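You operate a simulated robot arm through the tools that you are given. There is no shell and no other tool.

Carry out the task below with a simulated robot arm. There is one attempt and no reset: what you move stays moved.

Task
Set the blue aid up for loan: battery in, door shut, switched on.
Fine: the battery that matches the door's ring; wheel at the third mark; its lamp lit.

The check looks at the end state, three seconds after you hand in, the way a careful person would. Anything else that was tipped, shoved, dropped, spilled or broken makes it a failure.

Robot
A 7-joint arm with a fingered hand, fixed in place. Base frame: the origin is on the floor under the middle of its stand, x ahead of it, y to its left, z up; the work surface is at about z = 903. Lengths are in mm, angles in degrees, forces in N, time in s.
With the tool pointing down near the work surface it reaches from about 360 to 840 mm from the base axis. Its first joint turns from -115.0 to 115.0 degrees. Payload 5 kg.
The tool frame sits at the grasp point between the pads (the TCP): z along the fingers, y along the line on which they close. The tips reach 32 mm beyond it. The gripper opens to 160 mm; its body begins 89 mm behind the TCP. The gripper is a hand of 4 fingers: y runs from the thumb to the fingers, the wrist lies at [0, 0, -267] in the tool frame, and closing takes about 1.5 s.
Orientation is told as [roll, pitch, yaw] about the base's x, y, z axes, in that order, counted from this pose: with the fingers straight down and closing along the base's y, the tool's x points along the base's -x, its y along +y and its z along -z.

Tools
- The arm moves only by the tool arm_command. Its argument "plan" is a list of rows, each an object (a shift or turn left out is 0, a gripper value left out holds the last) with "rotation": the turn, a rotation vector about the tool's x, y, z in degrees, a list of three; "travel": the shift along the tool's x, y, z in cm, a list of three; "hand": the opening in per cent of the stroke, from 0 (shut) to 100 (fully open). In form: [{"rotation": [wx, wy, wz], "travel": [tx, ty, tz], "hand": hand}, ...]. A call has 1 to 20 rows; each row shifts and turns the commanded pose from where the row before left it, along the tool's axes as they then stand. A row lasts 0.2 s, in which the tool goes at most 50 mm and 8.6 degrees; a call with a longer step from one row to the next is refused whole, and so is a gripper value outside its range. A pose out of reach is approached as far as the arm can. The call stops where the force on the tool passes 50 N (or 10 N more than at its start, if that is more) or the arm is blocked; 0.2 s more then pass. Each finger travels about 108 mm/s and halts on what it meets, pressing with about 26 N; the grip force reading is that of the motor and also rises with nothing between the fingers. The clock runs only during rows and for 0.2 s after the last one: add rows that do not move to give the fingers time. The reply holds the time, the measured pose of the TCP, the force on the tool along the base axes, the opening and the grip force, in the units named above and with some noise, with the torque about the TCP (base axes, N m) and any sound that the robot's microphone picked up, and new pictures: "show" is both (left out), scene, wrist or none.
- Cameras (640 x 400 px; columns grow to the right, rows downward): "scene" is fixed at [219.8, 500.7, 1635.1]; the picture's right is [-0.87, -0.50, 0.00], its down [-0.21, 0.37, -0.90] and it looks along [0.45, -0.78, -0.43] (base axes); focal length 313 px, centre (320, 200). "wrist" rides on the gripper at [80, -4, -114] in the tool frame; the picture's right is [0.05, 1.00, 0.00], its down [-0.82, 0.04, -0.58] and it looks along [-0.58, 0.03, 0.82] (tool axes); focal length 265 px, centre (320, 200). There is no depth. A picture from a camera that has moved, and an enlarged one, comes with that camera's place and axes in the base frame and with its lens.
- slide_trunk(by): slides the trunk up (or, below 0, down) by that many mm; the arm rides with it, the base frame stays. It gives what a move gives, with no picture.
- preshape(shape): the hand has 4 fingers and takes this shape, open, in about a second: jaw (thumb against the fingers, like two jaws); tri (thumb and two fingers); tip (a fingertip pinch); poke (one finger out to press); point (the index stretched); flat (the hand flat); cup (the hand cupped); fist (a fist). The gripper value then closes the fingers along that shape, each until it touches; the sizes above hold for jaw. It gives what a move gives, with no picture.
- inspect(camera, box): a new picture of the part [left, top, right, bottom] of that camera's present view, enlarged. No time passes.
- job_done(): hands the job in; it is judged then, once.

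Nothing tells you positions but the pictures and the camera data. Unless the task says otherwise, let go and move clear before handing in.

The tools are called after "Call:" as a command line: name --argument value ..., lists and objects as JSON in quotes. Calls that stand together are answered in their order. arm_command: Moves the arm, as the interface text tells. Its arguments: {"type":"object","properties":{"plan":{"type":"array","items":{"type":"object","properties":{"rotation":{"type":"array","items":{"type":"number"}},"travel":{"type":"array","items":{"type":"number"}},"hand":{"type":"number"}}}},"show":{"type":"string","enum":["both","scene","wrist","none"]}},"required":["plan"]} The other tools are called the same way: slide_trunk (by) moves the trunk up or down; preshape (shape) gives the hand a shape; inspect (camera, box) takes an enlarged picture of a part of a camera's view; job_done () hands the job in.

At the start:

```text
time_s: 0.0
tool_pos: [412.0, -365.4, 1284.7]
ee_rot: [0.0, 0.0, 0.0]
wrist_force: [-0.2, 0.1, -0.2]
wrist_torque: [0.01, 0.01, 0.01]
grip_width: 159.7
grasp_force: 0.1
shape: jaw
trunk travel left (down, up): [-900.0, 90.0]
```

scene: 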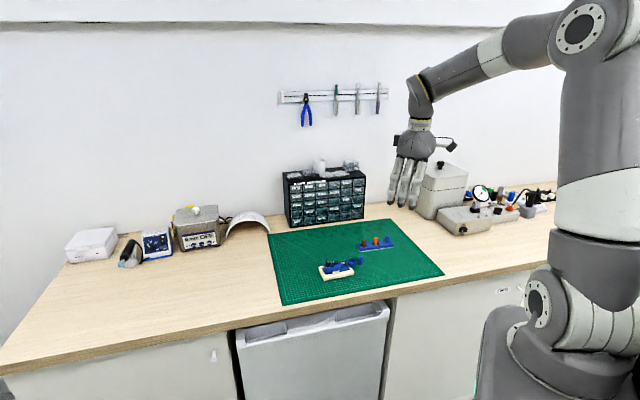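
wrist: 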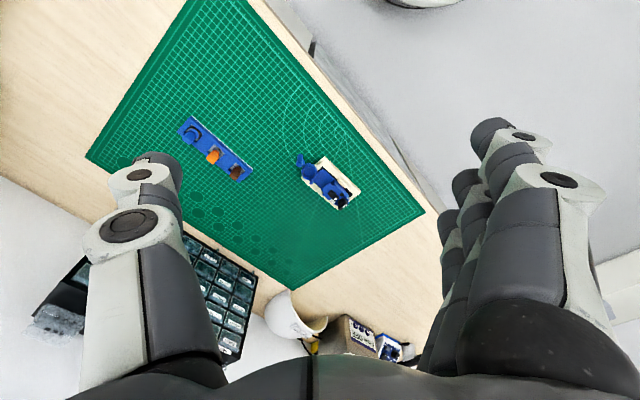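

I see a green mat with a blue aid on a cream block, and a blue tray with coloured items (batteries) behind it. I'll take enlarged pictures first.

Call:
inspect --camera "scene" --box '[300, 225, 420, 300]'

Call:
inspect --camera "wrist" --box '[160, 100, 380, 237]'

Call:
inspect --camera "wrist" --box '[280, 140, 376, 220]'

Call:
inspect --camera "wrist" --box '[165, 105, 261, 185]'

```text
5.33 times, centred on (360, 262) of scene
camera zoom: at [219.8, 500.7, 1635.1], right [-0.87, -0.5, 0.0], down [-0.21, 0.37, -0.9], along [0.45, -0.78, -0.43], focal length 1670 px, centre (107, -133)
```

zoom: 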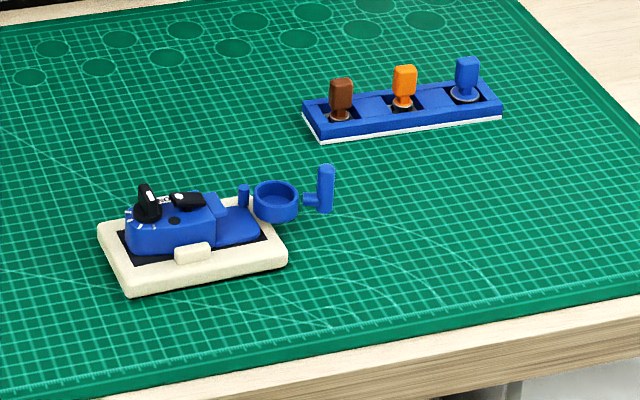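

```text
2.91 times, centred on (270, 168) of wrist
camera zoom: at [331.6, -369.3, 1397.8], right [-0.05, 1.0, 0.0], down [0.82, 0.04, 0.58], along [0.58, 0.03, -0.82], focal length 772 px, centre (466, 292)
```

zoom: 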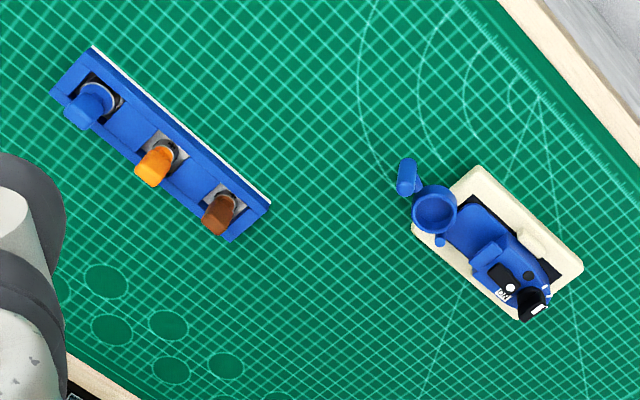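

```text
5.00 times, centred on (328, 180) of wrist
camera zoom: at [331.6, -369.3, 1397.8], right [-0.05, 1.0, 0.0], down [0.82, 0.04, 0.58], along [0.58, 0.03, -0.82], focal length 1327 px, centre (280, 300)
```

zoom: 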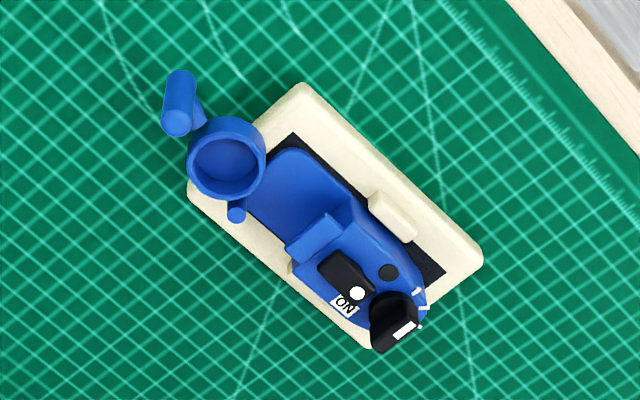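

```text
5.00 times, centred on (213, 145) of wrist
camera zoom: at [331.6, -369.3, 1397.8], right [-0.05, 1.0, 0.0], down [0.82, 0.04, 0.58], along [0.58, 0.03, -0.82], focal length 1327 px, centre (855, 475)
```

zoom: 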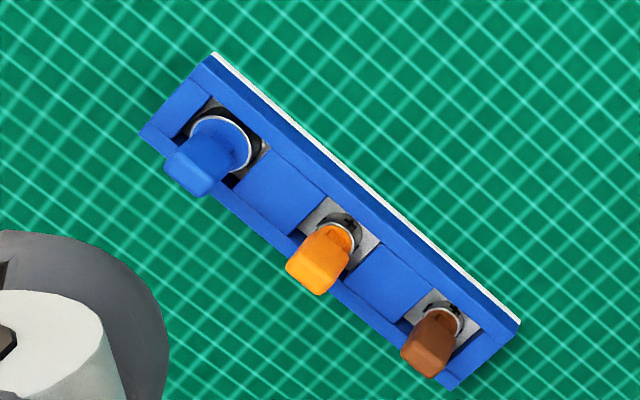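

The aid sits in a cream tray near (610, -355), and the battery rack runs from about (530, -593) with blue to (604, -524) with brown. I'll zoom harder to read the ring, the marks and the switch.

Call:
inspect --camera "wrist" --box '[310, 150, 340, 170]'

Call:
inspect --camera "wrist" --box '[330, 178, 360, 212]'

Call:
inspect --camera "scene" --box '[318, 252, 368, 284]'

Call:
inspect --camera "scene" --box '[352, 230, 402, 256]'

```text
16.00 times, centred on (325, 160) of wrist
camera zoom: at [331.6, -369.3, 1397.8], right [-0.05, 1.0, 0.0], down [0.82, 0.04, 0.58], along [0.58, 0.03, -0.82], focal length 4246 px, centre (240, 840)
```

zoom: 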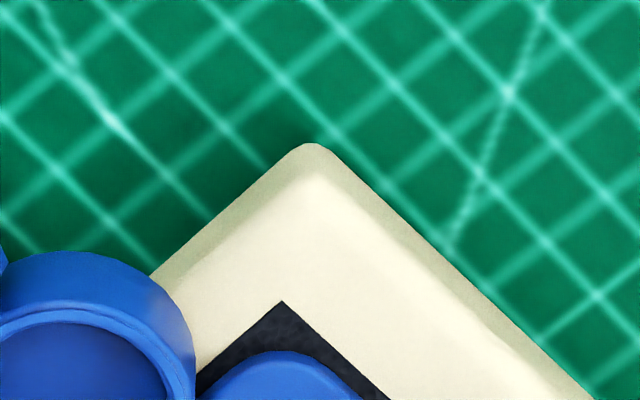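

```text
11.76 times, centred on (345, 195) of wrist
camera zoom: at [331.6, -369.3, 1397.8], right [-0.05, 1.0, 0.0], down [0.82, 0.04, 0.58], along [0.58, 0.03, -0.82], focal length 3122 px, centre (26, 259)
```

zoom: 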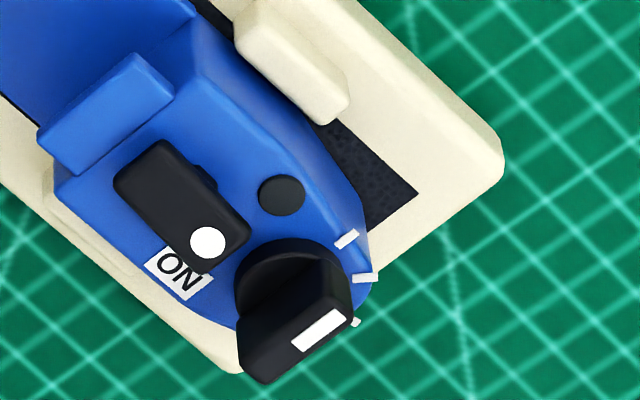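

```text
12.50 times, centred on (343, 268) of scene
camera zoom: at [219.8, 500.7, 1635.1], right [-0.87, -0.5, 0.0], down [-0.21, 0.37, -0.9], along [0.45, -0.78, -0.43], focal length 3915 px, centre (32, -650)
```

zoom: 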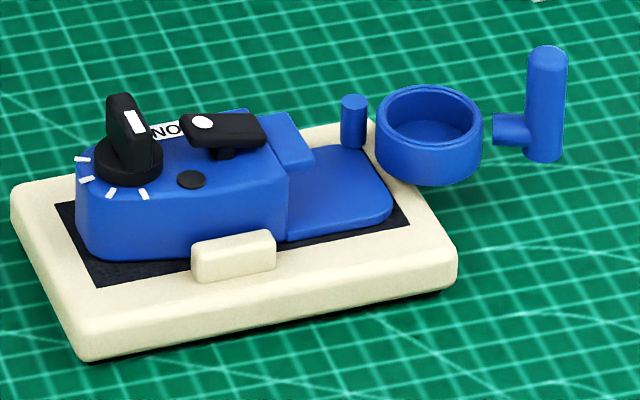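

```text
12.80 times, centred on (377, 243) of scene
camera zoom: at [219.8, 500.7, 1635.1], right [-0.87, -0.5, 0.0], down [-0.21, 0.37, -0.9], along [0.45, -0.78, -0.43], focal length 4009 px, centre (-410, -350)
```

zoom: 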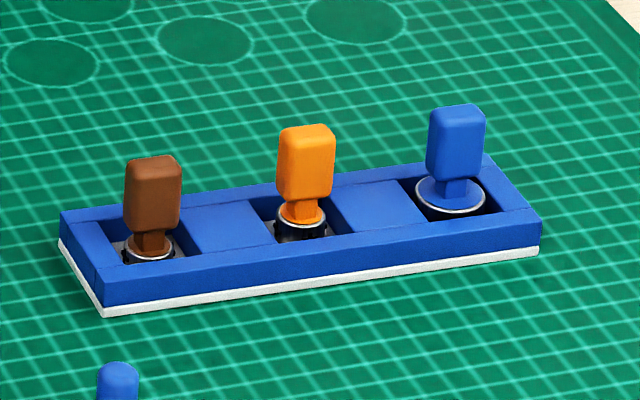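

The blue (largest) cell looks like about 23 mm across, and the door cup about 25 mm inside, so blue looks like the match. I'll move the wrist camera closer to confirm the ring, hinge, marks and switch.

Call:
arm_command --plan '[{"travel": [-2.0, 0.1, 4.4]}, {"travel": [-2.0, 0.1, 4.4]}, {"travel": [-2.0, 0.1, 4.4]}, {"travel": [-2.0, 0.1, 4.4]}, {"travel": [-2.0, 0.1, 4.4]}, {}]' --show "wrist"

```text
time_s: 1.4
tool_pos: [511.8, -356.1, 1066.0]
ee_rot: [0.1, -0.2, 0.0]
wrist_force: [0.0, 0.8, 0.5]
wrist_torque: [-0.03, -0.02, 0.02]
grip_width: 159.7
grasp_force: 0.1
shape: jaw
trunk travel left (down, up): [-900.0, 90.0]
camera wrist: at [431.9, -360.4, 1179.8], right [-0.05, 1.0, 0.0], down [0.81, 0.04, 0.58], along [0.58, 0.03, -0.82], focal length 265 px, centre (320, 200)
```

wrist: 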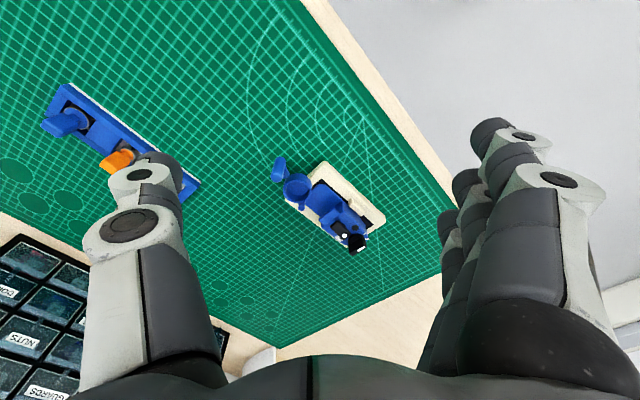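

Call:
inspect --camera "wrist" --box '[260, 145, 400, 260]'

Call:
inspect --camera "wrist" --box '[265, 150, 325, 215]'

Call:
inspect --camera "wrist" --box '[315, 195, 385, 260]'

```text
3.48 times, centred on (330, 202) of wrist
camera zoom: at [431.9, -360.4, 1179.8], right [-0.05, 1.0, 0.0], down [0.81, 0.04, 0.58], along [0.58, 0.03, -0.82], focal length 923 px, centre (285, 191)
```

zoom: 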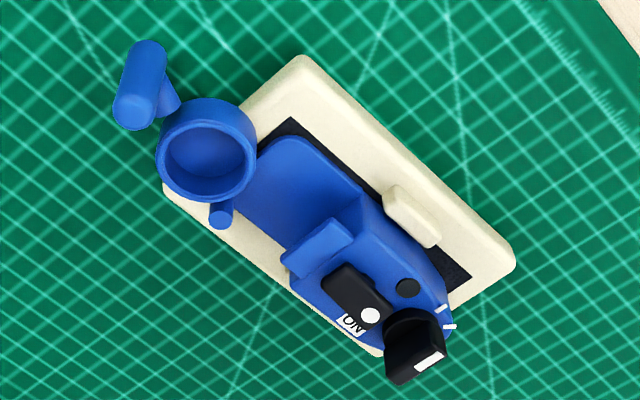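

```text
6.15 times, centred on (295, 182) of wrist
camera zoom: at [431.9, -360.4, 1179.8], right [-0.05, 1.0, 0.0], down [0.81, 0.04, 0.58], along [0.58, 0.03, -0.82], focal length 1633 px, centre (474, 308)
```

zoom: 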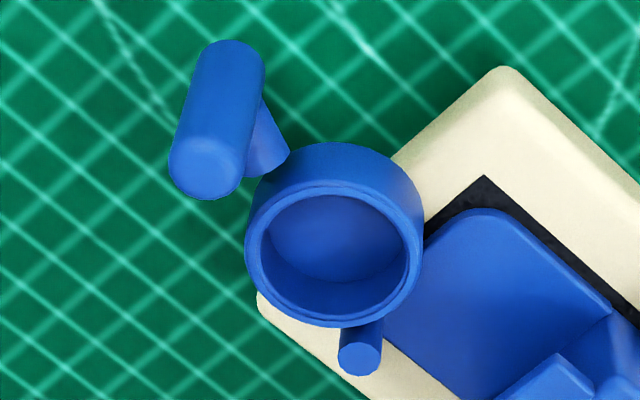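

```text
6.15 times, centred on (350, 228) of wrist
camera zoom: at [431.9, -360.4, 1179.8], right [-0.05, 1.0, 0.0], down [0.81, 0.04, 0.58], along [0.58, 0.03, -0.82], focal length 1633 px, centre (135, 31)
```

zoom: 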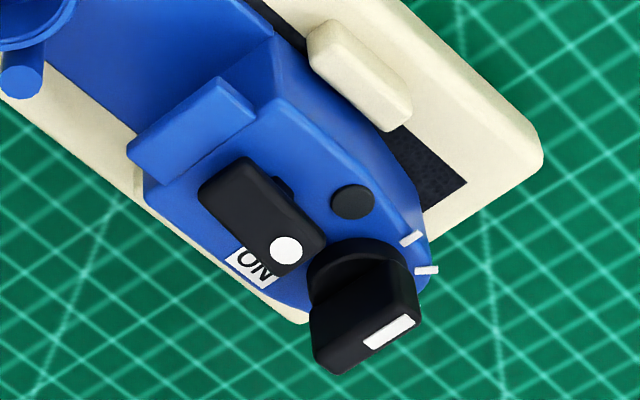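

The cup's hinge pin is beside the body and its handle post is on the outer side; the rocker has a white dot by "ON". I'll check what the hand's "tip" and "poke" shapes look like here, well above everything.

Call:
preshape --shape "tip"

```text
time_s: 2.3
tool_pos: [513.3, -356.2, 1065.5]
ee_rot: [0.0, 0.0, 0.0]
wrist_force: [-0.9, -0.2, 0.7]
wrist_torque: [-0.01, 0.01, -0.02]
grip_width: 159.9
grasp_force: 0.0
shape: tip
trunk travel left (down, up): [-900.0, 90.0]
```

Call:
arm_command --plan '[{"hand": 100}]' --show "both"

Call:
inspect --camera "scene" --box '[330, 100, 470, 240]'

```text
time_s: 2.7
tool_pos: [514.1, -356.7, 1066.7]
ee_rot: [0.0, 0.0, 0.1]
wrist_force: [0.5, 0.5, 0.1]
wrist_torque: [0.0, -0.02, -0.02]
grip_width: 159.9
grasp_force: 0.0
shape: tip
trunk travel left (down, up): [-900.0, 90.0]
camera wrist: at [432.6, -361.1, 1179.5], right [-0.05, 1.0, 0.0], down [0.82, 0.04, 0.58], along [0.58, 0.03, -0.82], focal length 265 px, centre (320, 200)
```

scene: 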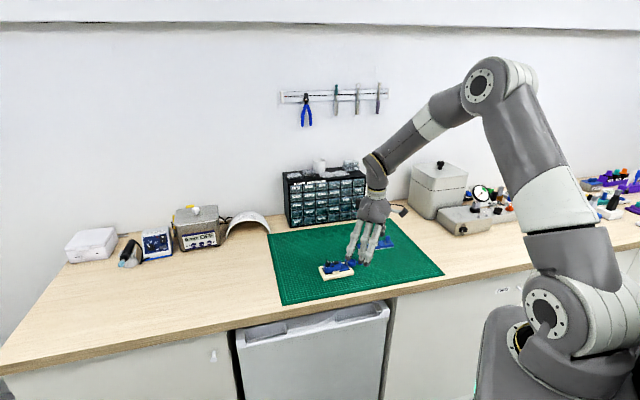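
wrist: 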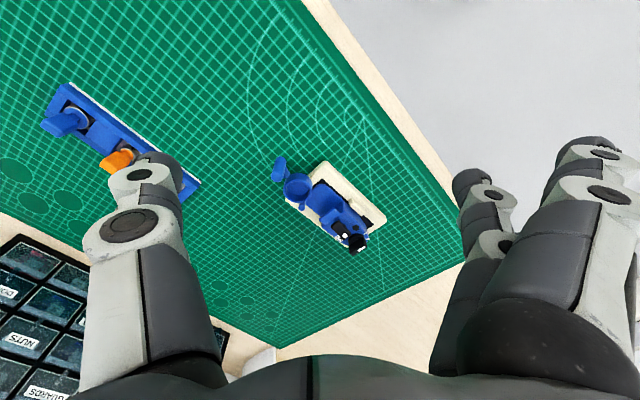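

```text
2.86 times, centred on (400, 170) of scene
camera zoom: at [219.8, 500.7, 1635.1], right [-0.87, -0.5, 0.0], down [-0.21, 0.37, -0.9], along [0.45, -0.78, -0.43], focal length 895 px, centre (91, 286)
```

zoom: 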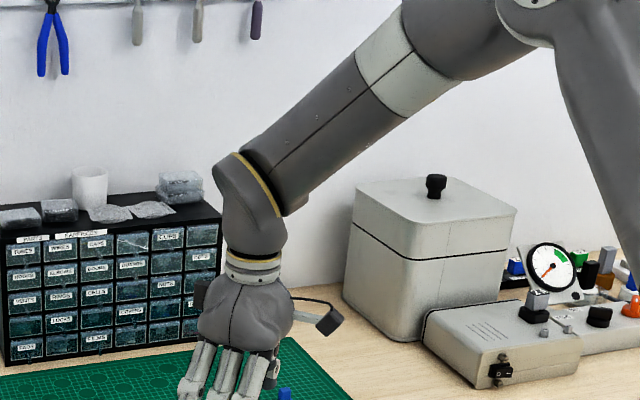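

The tip shape spreads one finger against the thumb with the rest opened up. I'll close it in the air to see where the pinch point lands.

Call:
arm_command --plan '[{"hand": 20}, {"hand": 20}, {"hand": 20}, {"hand": 20}, {"hand": 20}, {"hand": 20}, {"hand": 20}, {"hand": 20}]' --show "both"

Call:
inspect --camera "scene" --box '[335, 180, 415, 280]'

```text
time_s: 4.5
tool_pos: [512.9, -357.2, 1065.3]
ee_rot: [0.0, 0.1, 0.0]
wrist_force: [0.1, 0.0, -0.7]
wrist_torque: [0.0, 0.01, 0.0]
grip_width: 32.8
grasp_force: 0.0
shape: tip
trunk travel left (down, up): [-900.0, 90.0]
camera wrist: at [432.6, -361.1, 1179.5], right [-0.05, 1.0, 0.0], down [0.82, 0.04, 0.58], along [0.58, 0.03, -0.82], focal length 265 px, centre (320, 200)
```

scene: 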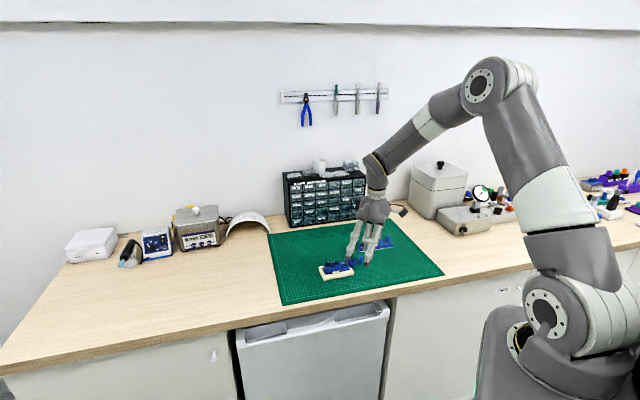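
wrist: 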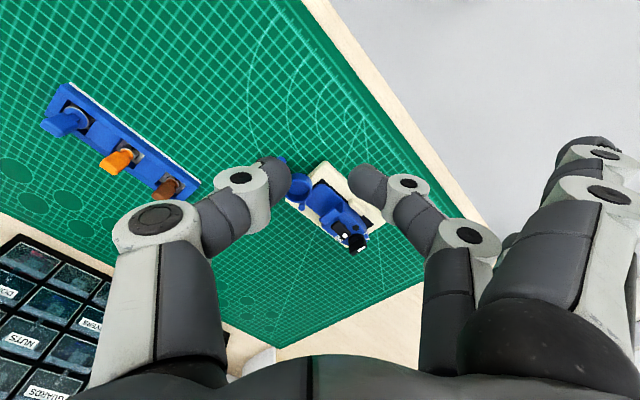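

```text
4.00 times, centred on (375, 230) of scene
camera zoom: at [219.8, 500.7, 1635.1], right [-0.87, -0.5, 0.0], down [-0.21, 0.37, -0.9], along [0.45, -0.78, -0.43], focal length 1253 px, centre (100, 80)
```

zoom: 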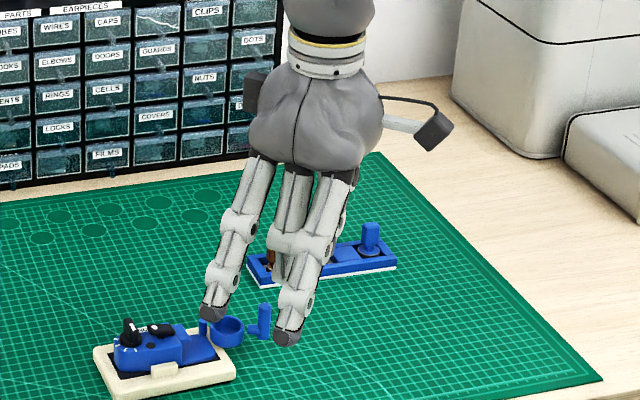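

The pinch uses the thumb and one finger, while two others stay straight. I'll close it completely to see the exact contact point, then look at the poke shape.

Call:
arm_command --plan '[{"hand": 0}, {"hand": 0}, {"hand": 0}, {"hand": 0}]' --show "wrist"

Call:
inspect --camera "scene" --box '[340, 195, 400, 270]'

Call:
inspect --camera "wrist" --box '[240, 120, 400, 220]'

```text
time_s: 5.5
tool_pos: [511.4, -356.0, 1065.2]
ee_rot: [-0.1, 0.0, -0.1]
wrist_force: [-0.2, 0.2, 0.2]
wrist_torque: [-0.01, 0.02, 0.01]
grip_width: 0.0
grasp_force: 26.0
shape: tip
trunk travel left (down, up): [-900.0, 90.0]
camera wrist: at [432.6, -361.1, 1179.5], right [-0.05, 1.0, 0.0], down [0.82, 0.04, 0.58], along [0.58, 0.03, -0.82], focal length 265 px, centre (320, 200)
```

wrist: 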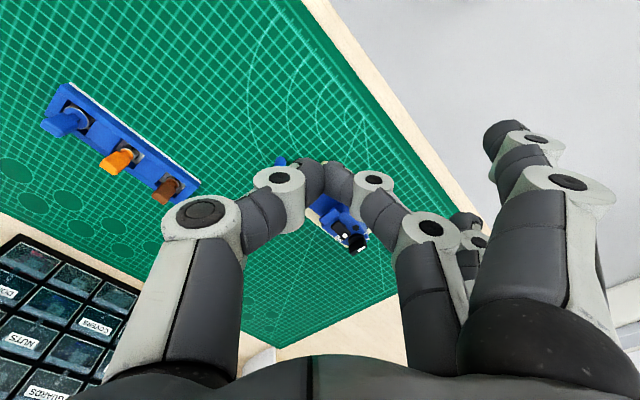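

```text
5.33 times, centred on (370, 232) of scene
camera zoom: at [219.8, 500.7, 1635.1], right [-0.87, -0.5, 0.0], down [-0.21, 0.37, -0.9], along [0.45, -0.78, -0.43], focal length 1670 px, centre (53, 27)
```

zoom: 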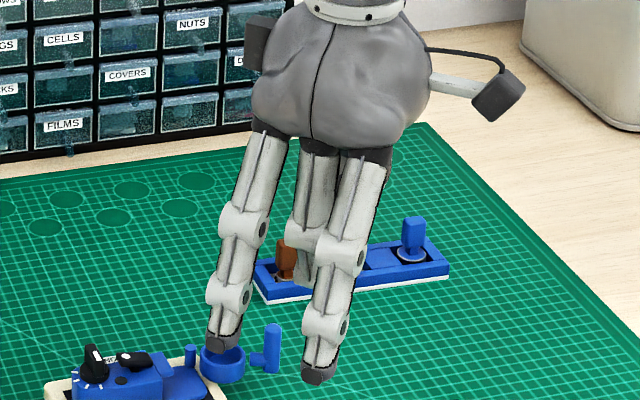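

```text
4.00 times, centred on (320, 170) of wrist
camera zoom: at [432.6, -361.1, 1179.5], right [-0.05, 1.0, 0.0], down [0.82, 0.04, 0.58], along [0.58, 0.03, -0.82], focal length 1062 px, centre (320, 320)
```

zoom: 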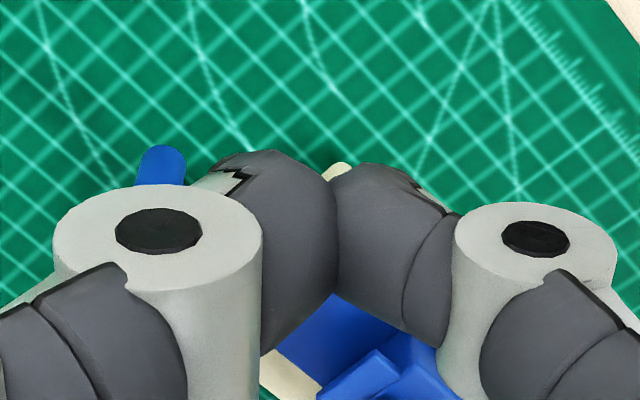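

The tip pinch leaves two straight fingers hanging below the pinch point, which may get in the way. I'll compare the jaw shape closing and the poke and tri shapes before choosing.

Call:
preshape --shape "poke"

Call:
inspect --camera "scene" --box '[340, 195, 400, 270]'

Call:
inspect --camera "wrist" --box '[0, 0, 640, 400]'

Call:
preshape --shape "tri"

Call:
inspect --camera "scene" --box '[340, 195, 400, 270]'

Call:
inspect --camera "wrist" --box '[0, 0, 640, 400]'

Call:
preshape --shape "point"

Call:
inspect --camera "scene" --box '[340, 195, 400, 270]'

Call:
inspect --camera "wrist" --box '[0, 0, 640, 400]'

```text
time_s: 6.4
tool_pos: [513.3, -357.4, 1066.5]
ee_rot: [0.0, 0.1, 0.0]
wrist_force: [0.7, -0.3, -0.7]
wrist_torque: [-0.02, -0.01, 0.0]
grip_width: 0.0
grasp_force: 0.1
shape: poke
trunk travel left (down, up): [-900.0, 90.0]
```

```text
5.33 times, centred on (370, 232) of scene
camera zoom: at [219.8, 500.7, 1635.1], right [-0.87, -0.5, 0.0], down [-0.21, 0.37, -0.9], along [0.45, -0.78, -0.43], focal length 1670 px, centre (53, 27)
```

zoom: 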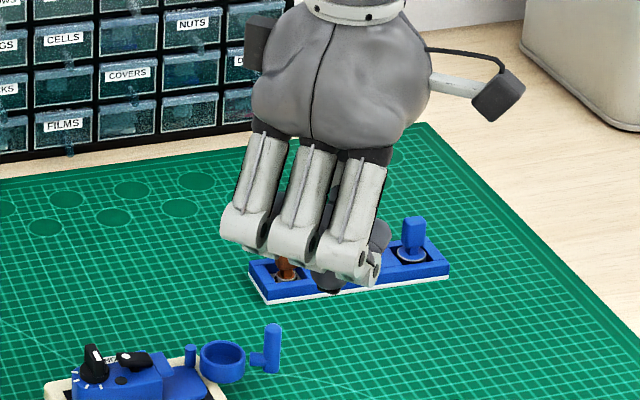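

```text
1.00 times, centred on (320, 200) of wrist (not enlarged: the box is as wide or as high as the picture)
camera zoom: at [432.6, -361.1, 1179.5], right [-0.05, 1.0, 0.0], down [0.82, 0.04, 0.58], along [0.58, 0.03, -0.82], focal length 265 px, centre (320, 200)
```

zoom: 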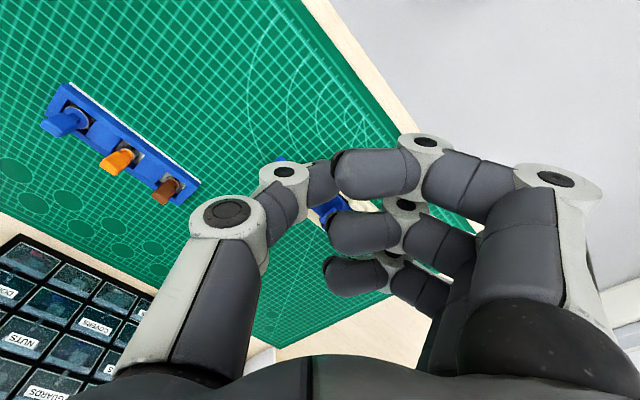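

```text
time_s: 7.3
tool_pos: [513.0, -357.4, 1066.3]
ee_rot: [0.1, 0.0, 0.0]
wrist_force: [-0.1, 0.0, 0.1]
wrist_torque: [-0.01, 0.0, 0.02]
grip_width: 159.7
grasp_force: 0.1
shape: tri
trunk travel left (down, up): [-900.0, 90.0]
```

```text
5.33 times, centred on (370, 232) of scene
camera zoom: at [219.8, 500.7, 1635.1], right [-0.87, -0.5, 0.0], down [-0.21, 0.37, -0.9], along [0.45, -0.78, -0.43], focal length 1670 px, centre (53, 27)
```

zoom: 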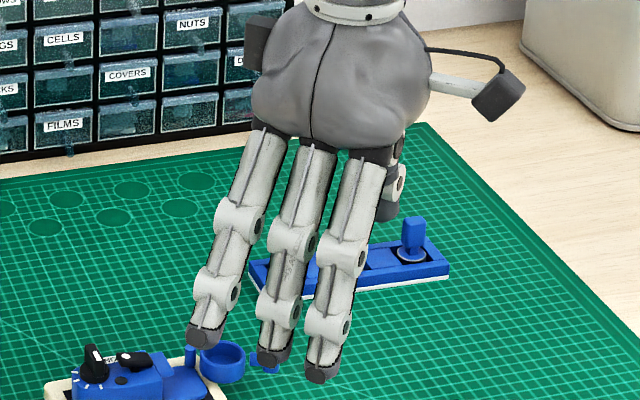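

```text
1.00 times, centred on (320, 200) of wrist (not enlarged: the box is as wide or as high as the picture)
camera zoom: at [432.6, -361.1, 1179.5], right [-0.05, 1.0, 0.0], down [0.82, 0.04, 0.58], along [0.58, 0.03, -0.82], focal length 265 px, centre (320, 200)
```

zoom: 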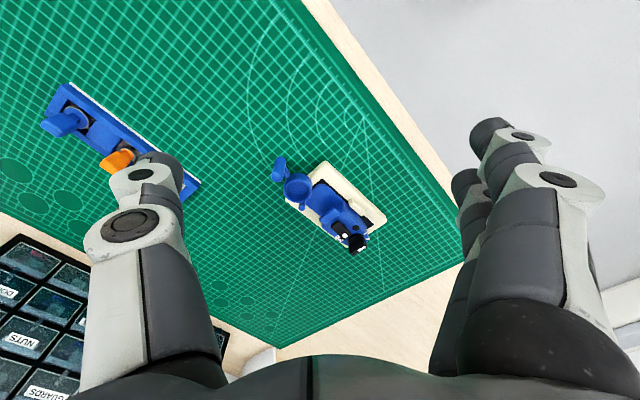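

```text
time_s: 8.2
tool_pos: [513.4, -357.1, 1065.0]
ee_rot: [0.1, 0.0, 0.0]
wrist_force: [-0.3, -0.1, -0.3]
wrist_torque: [-0.01, -0.02, 0.0]
grip_width: 0.0
grasp_force: 0.1
shape: point
trunk travel left (down, up): [-900.0, 90.0]
```

```text
5.33 times, centred on (370, 232) of scene
camera zoom: at [219.8, 500.7, 1635.1], right [-0.87, -0.5, 0.0], down [-0.21, 0.37, -0.9], along [0.45, -0.78, -0.43], focal length 1670 px, centre (53, 27)
```

zoom: 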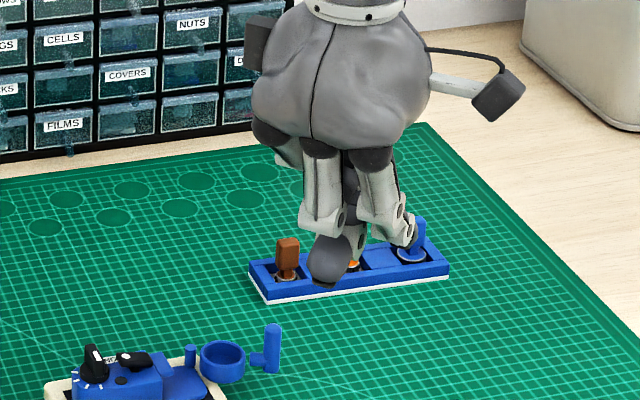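

```text
1.00 times, centred on (320, 200) of wrist (not enlarged: the box is as wide or as high as the picture)
camera zoom: at [432.6, -361.1, 1179.5], right [-0.05, 1.0, 0.0], down [0.82, 0.04, 0.58], along [0.58, 0.03, -0.82], focal length 265 px, centre (320, 200)
```

zoom: 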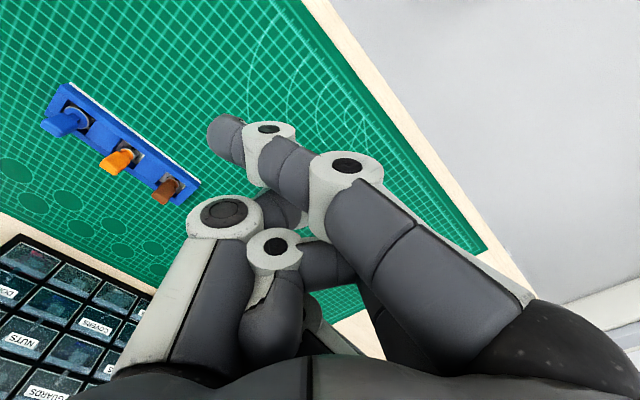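

Point leans the index over at an angle; poke curls everything. I'll look at how jaw closes, since its pads and tips are the documented ones.

Call:
preshape --shape "jaw"

Call:
arm_command --plan '[{"hand": 10}, {"hand": 10}, {"hand": 10}, {"hand": 10}, {"hand": 10}, {"hand": 10}, {"hand": 10}, {"hand": 10}]' --show "wrist"

Call:
inspect --camera "scene" --box '[340, 195, 400, 270]'

```text
time_s: 9.1
tool_pos: [513.4, -357.1, 1064.9]
ee_rot: [0.0, 0.1, -0.1]
wrist_force: [0.3, -0.4, -1.1]
wrist_torque: [0.04, 0.0, 0.01]
grip_width: 159.7
grasp_force: 0.0
shape: jaw
trunk travel left (down, up): [-900.0, 90.0]
```

```text
time_s: 10.9
tool_pos: [512.1, -357.0, 1065.6]
ee_rot: [0.0, 0.0, 0.0]
wrist_force: [0.0, 0.8, 0.6]
wrist_torque: [-0.04, -0.05, -0.01]
grip_width: 16.6
grasp_force: 0.0
shape: jaw
trunk travel left (down, up): [-900.0, 90.0]
camera wrist: at [432.6, -361.1, 1179.5], right [-0.05, 1.0, 0.0], down [0.82, 0.04, 0.58], along [0.58, 0.03, -0.82], focal length 265 px, centre (320, 200)
```

wrist: 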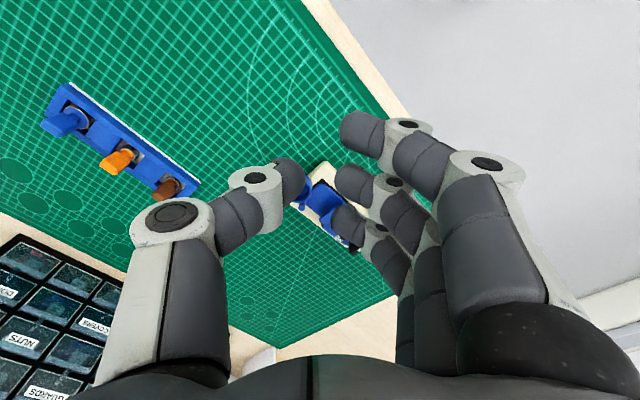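

```text
5.33 times, centred on (370, 232) of scene
camera zoom: at [219.8, 500.7, 1635.1], right [-0.87, -0.5, 0.0], down [-0.21, 0.37, -0.9], along [0.45, -0.78, -0.43], focal length 1670 px, centre (53, 27)
```

zoom: 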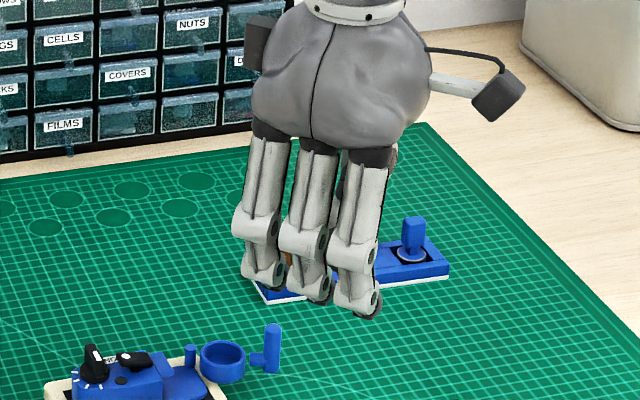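

The jaw's fingers sit about 30 mm apart with the thumb opposite the middle one; tips reach close to 32 mm past the TCP. Next I'll turn the camera to look from the +y side at the knob's marks, the rocker and the door.

Call:
arm_command --plan '[{"rotation": [0, 0, 8.2], "hand": 100}, {"rotation": [0, 0, 8.2]}, {"rotation": [0, 0, 8.2]}, {"rotation": [0, 0, 8.2]}, {"rotation": [0, 0, 8.2]}, {"rotation": [0, 0, 8.2]}, {"rotation": [0, 0, 8.2]}, {"rotation": [0, 0, 8.2]}, {"rotation": [0, 0, 8.2]}, {"rotation": [0, 0, 8.2]}, {"rotation": [0, 0, 8.0]}, {"travel": [2.6, 2.6, 0]}, {"travel": [2.6, 2.6, 0]}, {"travel": [2.6, 2.6, 0]}, {"travel": [2.6, 2.6, 0]}, {"travel": [2.6, 2.6, 0]}, {}]' --show "wrist"

```text
time_s: 14.5
tool_pos: [639.3, -230.4, 1064.1]
ee_rot: [0.0, 0.0, -90.1]
wrist_force: [0.4, -0.1, 0.4]
wrist_torque: [0.0, -0.02, -0.01]
grip_width: 160.0
grasp_force: 0.2
shape: jaw
trunk travel left (down, up): [-900.0, 90.0]
camera wrist: at [635.7, -150.3, 1179.0], right [1.0, 0.05, 0.0], down [0.04, -0.82, 0.58], along [0.03, -0.58, -0.82], focal length 265 px, centre (320, 200)
```

wrist: 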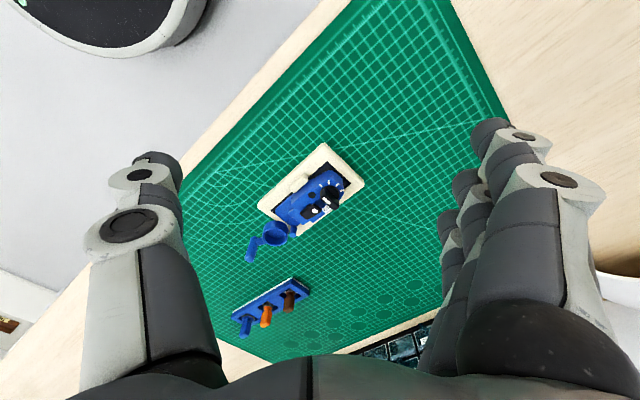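

Call:
inspect --camera "wrist" --box '[240, 135, 370, 265]'

Call:
inspect --camera "wrist" --box '[300, 165, 350, 221]'

Call:
inspect --camera "wrist" --box '[240, 205, 300, 265]'

Call:
inspect --camera "wrist" --box '[225, 270, 315, 345]'

```text
3.08 times, centred on (305, 200) of wrist
camera zoom: at [635.7, -150.3, 1179.0], right [1.0, 0.05, 0.0], down [0.04, -0.82, 0.58], along [0.03, -0.58, -0.82], focal length 817 px, centre (366, 200)
```

zoom: 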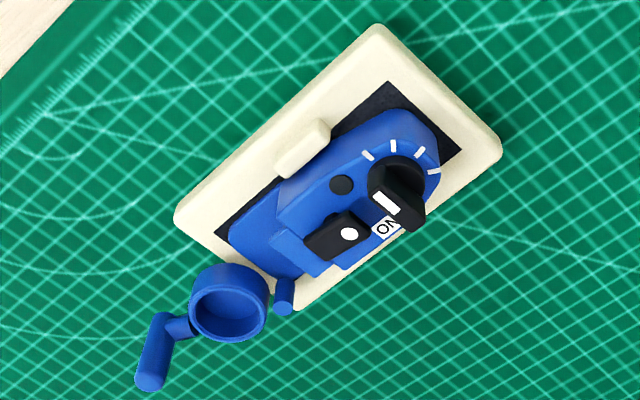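

```text
7.14 times, centred on (325, 193) of wrist
camera zoom: at [635.7, -150.3, 1179.0], right [1.0, 0.05, 0.0], down [0.04, -0.82, 0.58], along [0.03, -0.58, -0.82], focal length 1896 px, centre (284, 250)
```

zoom: 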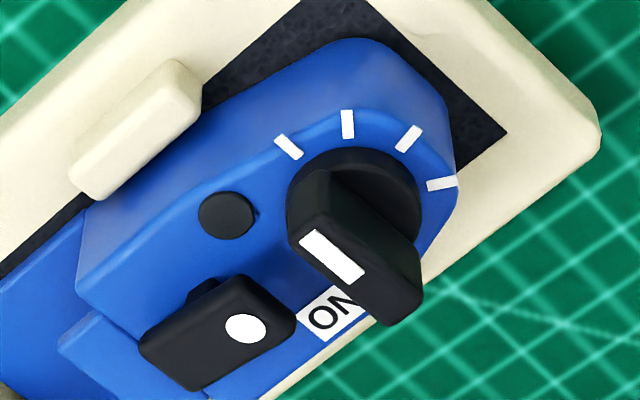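

```text
6.67 times, centred on (270, 235) of wrist
camera zoom: at [635.7, -150.3, 1179.0], right [1.0, 0.05, 0.0], down [0.04, -0.82, 0.58], along [0.03, -0.58, -0.82], focal length 1769 px, centre (653, -33)
```

zoom: 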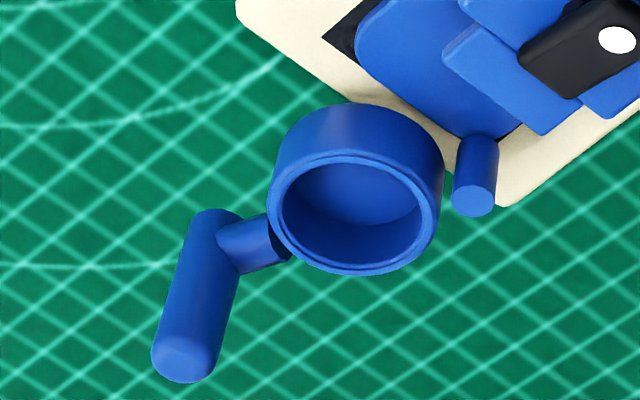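

```text
5.33 times, centred on (270, 308) of wrist
camera zoom: at [635.7, -150.3, 1179.0], right [1.0, 0.05, 0.0], down [0.04, -0.82, 0.58], along [0.03, -0.58, -0.82], focal length 1416 px, centre (587, -373)
```

zoom: 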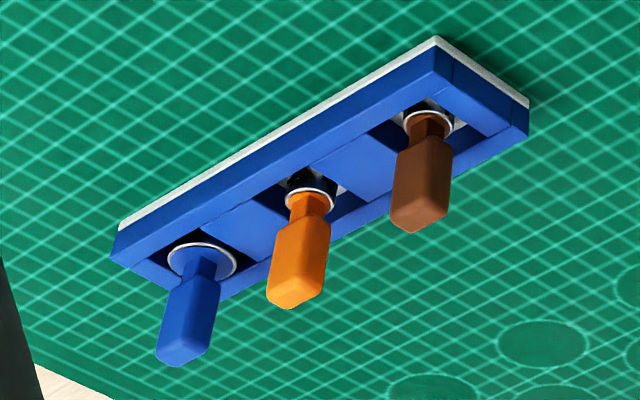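

I now see four marks around the knob, with the pointer on the first. By triangulation I get the cup rim at about (592, -377, 937), the hinge pin at (614, -372) and the handle post at (563, -396, top 959). A block overhangs the closed-door seat, so I'll zoom in on that.

Call:
inspect --camera "scene" --box '[330, 254, 366, 278]'

Call:
inspect --camera "wrist" --box '[275, 190, 325, 235]'

Call:
inspect --camera "scene" --box '[318, 255, 345, 275]'

```text
16.00 times, centred on (348, 266) of scene
camera zoom: at [219.8, 500.7, 1635.1], right [-0.87, -0.5, 0.0], down [-0.21, 0.37, -0.9], along [0.45, -0.78, -0.43], focal length 5011 px, centre (-128, -856)
```

zoom: 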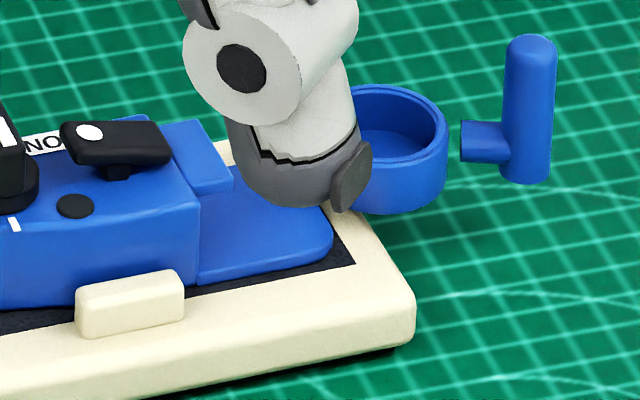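

```text
8.89 times, centred on (300, 212) of wrist
camera zoom: at [635.7, -150.3, 1179.0], right [1.0, 0.05, 0.0], down [0.04, -0.82, 0.58], along [0.03, -0.58, -0.82], focal length 2359 px, centre (498, 89)
```

zoom: 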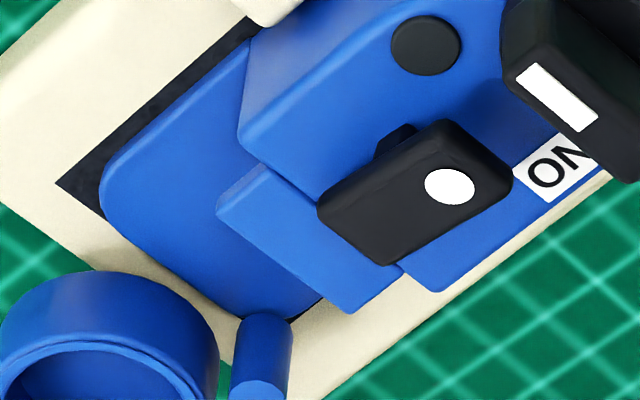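

```text
16.00 times, centred on (332, 265) of scene
camera zoom: at [219.8, 500.7, 1635.1], right [-0.87, -0.5, 0.0], down [-0.21, 0.37, -0.9], along [0.45, -0.78, -0.43], focal length 5011 px, centre (136, -840)
```

zoom: 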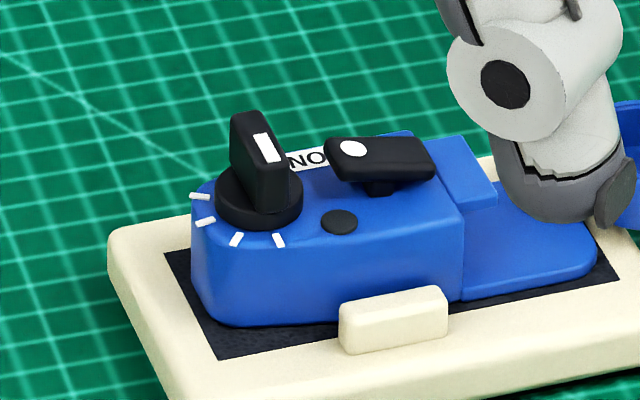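

The rocker's dot end is up over the "ON" label (off now), and the overhanging plate appears to sit just above rim height at about z 940–943. Next I'll rotate to yaw +45 and go look at the battery rack along its length.

Call:
arm_command --plan '[{"rotation": [0, 0, -8.4]}, {"rotation": [0, 0, -8.4]}, {"rotation": [0, 0, -8.4]}, {"rotation": [0, 0, -8.4]}, {"rotation": [0, 0, -8.4]}, {"rotation": [0, 0, -8.4]}, {"rotation": [0, 0, -8.4]}, {"rotation": [0, 0, -8.4]}, {"rotation": [0, 0, -8.4]}, {"rotation": [0, 0, -8.4]}, {"rotation": [0, 0, -8.4]}, {"rotation": [0, 0, -8.4]}, {"rotation": [0, 0, -8.4]}, {"rotation": [0, 0, -8.4]}, {"rotation": [0, 0, -8.4]}, {"rotation": [0, 0, -8.4]}, {}]' --show "wrist"

```text
time_s: 18.1
tool_pos: [641.4, -230.0, 1065.4]
ee_rot: [-0.1, 0.1, 44.5]
wrist_force: [-0.1, 0.1, -0.7]
wrist_torque: [0.02, -0.03, 0.0]
grip_width: 159.9
grasp_force: 0.1
shape: jaw
trunk travel left (down, up): [-900.0, 90.0]
camera wrist: at [587.8, -289.4, 1178.1], right [-0.74, 0.68, 0.0], down [0.55, 0.6, 0.58], along [0.39, 0.43, -0.82], focal length 265 px, centre (320, 200)
```

wrist: 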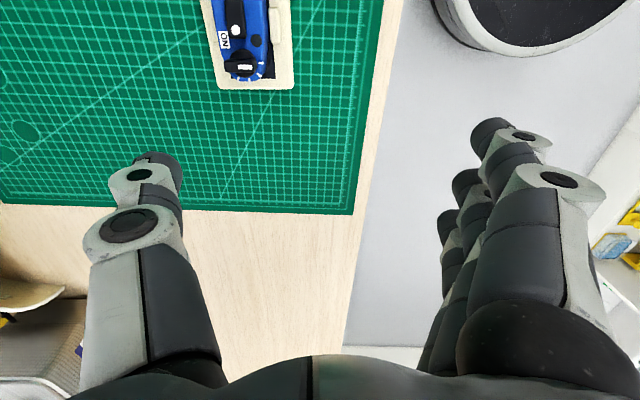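

Yaw +45 is reachable and lines up with the aid's axis. Now I move over to the battery rack, staying high.

Call:
arm_command --plan '[{"travel": [4.15, -2.24, 0]}, {"travel": [4.15, -2.24, 0]}, {"travel": [4.15, -2.24, 0]}, {"travel": [4.15, -2.24, 0]}, {"travel": [4.15, -2.24, 0]}, {"travel": [4.15, -2.24, 0]}, {"travel": [4.15, -2.24, 0]}, {"travel": [4.15, -2.24, 0]}, {}]' --show "both"

Call:
preshape --shape "tip"

Call:
inspect --camera "wrist" --box '[200, 40, 440, 240]'

```text
time_s: 20.1
tool_pos: [573.0, -454.6, 1061.1]
ee_rot: [-0.1, 0.0, 44.3]
wrist_force: [-0.5, -0.4, -0.1]
wrist_torque: [0.0, -0.02, 0.03]
grip_width: 160.0
grasp_force: 0.0
shape: jaw
out of reach, approached as far as the arm can: row 6, 7, 8
trunk travel left (down, up): [-900.0, 90.0]
camera wrist: at [518.0, -514.5, 1174.8], right [-0.73, 0.68, 0.0], down [0.55, 0.6, 0.58], along [0.39, 0.42, -0.82], focal length 265 px, centre (320, 200)
```

scene: 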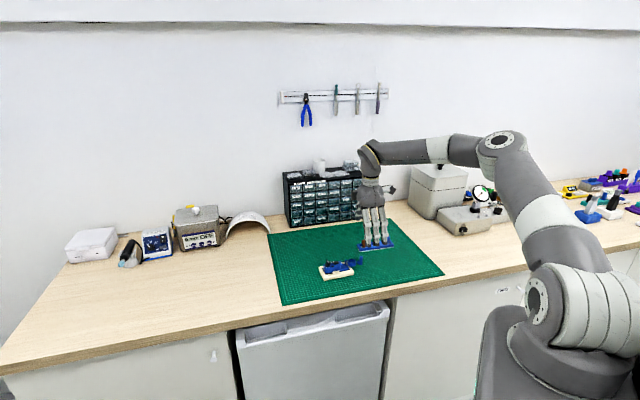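
wrist: 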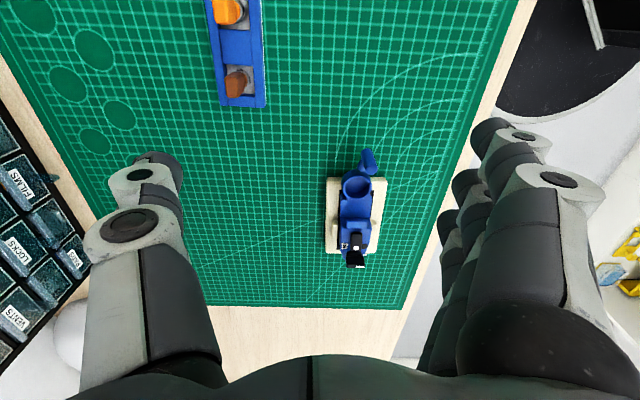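

```text
time_s: 21.0
tool_pos: [573.7, -454.0, 1060.0]
ee_rot: [0.1, -0.1, 44.3]
wrist_force: [-0.6, 0.7, -0.3]
wrist_torque: [0.01, 0.01, -0.01]
grip_width: 159.9
grasp_force: 0.2
shape: tip
trunk travel left (down, up): [-900.0, 90.0]
```

```text
2.00 times, centred on (320, 140) of wrist
camera zoom: at [518.3, -513.6, 1175.1], right [-0.73, 0.68, 0.0], down [0.55, 0.6, 0.58], along [0.39, 0.42, -0.82], focal length 531 px, centre (320, 320)
```

zoom: 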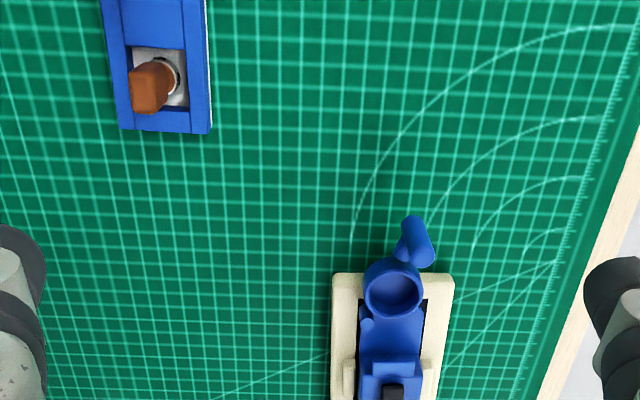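

The arm won't go further at this yaw (a wrist limit, I think). From here I'll zoom in on the brown and orange tabs to learn the tab shape and orientation, as the blue one should match.

Call:
inspect --camera "wrist" --box '[205, 0, 275, 112]'

Call:
inspect --camera "wrist" --box '[315, 140, 395, 210]'

Call:
inspect --camera "wrist" --box '[315, 190, 395, 275]'

Call:
inspect --camera "scene" --box '[380, 228, 404, 252]'

```text
3.57 times, centred on (240, 56) of wrist
camera zoom: at [518.3, -513.6, 1175.1], right [-0.73, 0.68, 0.0], down [0.55, 0.6, 0.58], along [0.39, 0.42, -0.82], focal length 948 px, centre (606, 714)
```

zoom: 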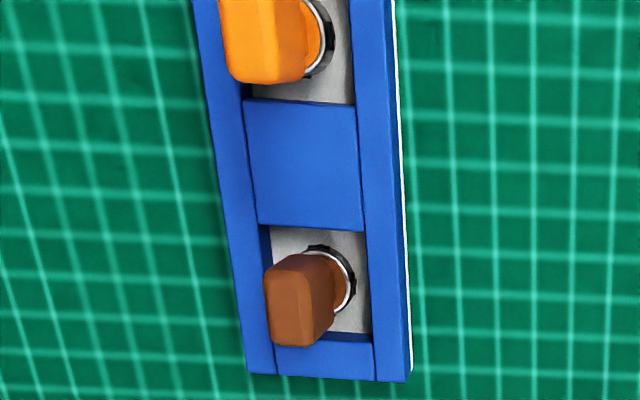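

```text
5.71 times, centred on (355, 175) of wrist
camera zoom: at [518.3, -513.6, 1175.1], right [-0.73, 0.68, 0.0], down [0.55, 0.6, 0.58], along [0.39, 0.42, -0.82], focal length 1517 px, centre (120, 343)
```

zoom: 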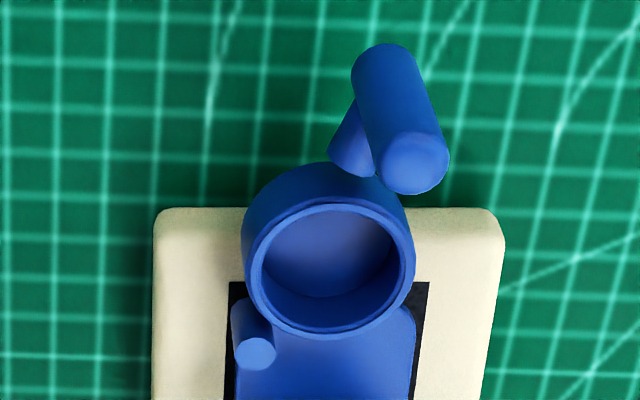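

```text
4.71 times, centred on (355, 232) of wrist
camera zoom: at [518.3, -513.6, 1175.1], right [-0.73, 0.68, 0.0], down [0.55, 0.6, 0.58], along [0.39, 0.42, -0.82], focal length 1249 px, centre (155, 47)
```

zoom: 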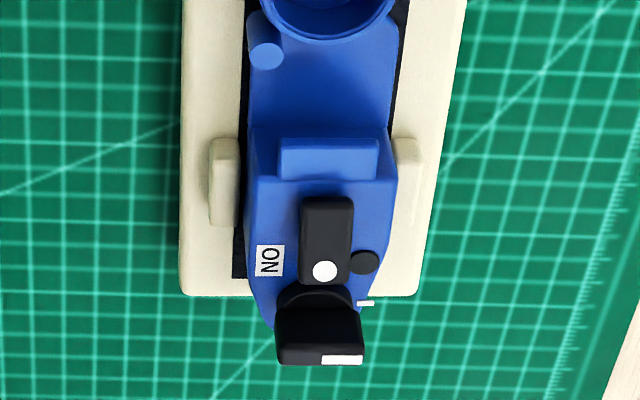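

```text
16.00 times, centred on (392, 240) of scene
camera zoom: at [219.8, 500.7, 1635.1], right [-0.87, -0.5, 0.0], down [-0.21, 0.37, -0.9], along [0.45, -0.78, -0.43], focal length 5011 px, centre (-832, -440)
```

zoom: 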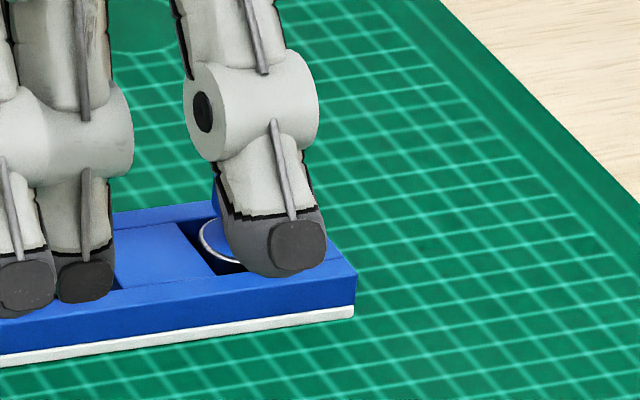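

The tab is a paddle about 16 mm along the rack and 10 mm across it, so pinching across the rack is best. I'll back the yaw off a little and test whether the arm then reaches above the blue battery.

Call:
arm_command --plan '[{"rotation": [0, 0, 7.2]}, {"rotation": [0, 0, 7.2]}, {}]' --show "none"

```text
time_s: 21.8
tool_pos: [571.8, -454.4, 1062.1]
ee_rot: [-0.1, 0.0, 29.9]
wrist_force: [0.6, 0.2, 0.0]
wrist_torque: [-0.02, -0.01, 0.0]
grip_width: 160.1
grasp_force: 0.0
shape: tip
trunk travel left (down, up): [-900.0, 90.0]
```

The command restarts from the measured pose, good. Now try moving over the blue battery at yaw 30.

Call:
arm_command --plan '[{"travel": [3.5, -3.24, 0]}, {"travel": [3.5, -3.24, 0]}, {"travel": [3.5, -3.24, 0]}, {}]' --show "wrist"

```text
time_s: 22.8
tool_pos: [548.2, -536.8, 1063.4]
ee_rot: [-0.1, 0.0, 29.9]
wrist_force: [0.5, 0.0, -0.6]
wrist_torque: [0.04, -0.02, 0.01]
grip_width: 160.2
grasp_force: 0.1
shape: tip
out of reach, approached as far as the arm can: row 2, 3
trunk travel left (down, up): [-900.0, 90.0]
camera wrist: at [480.6, -580.6, 1176.9], right [-0.54, 0.84, 0.0], down [0.69, 0.44, 0.58], along [0.49, 0.31, -0.82], focal length 265 px, centre (320, 200)
```

wrist: 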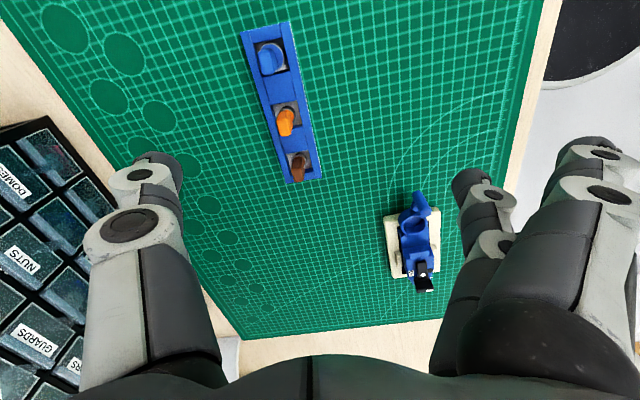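

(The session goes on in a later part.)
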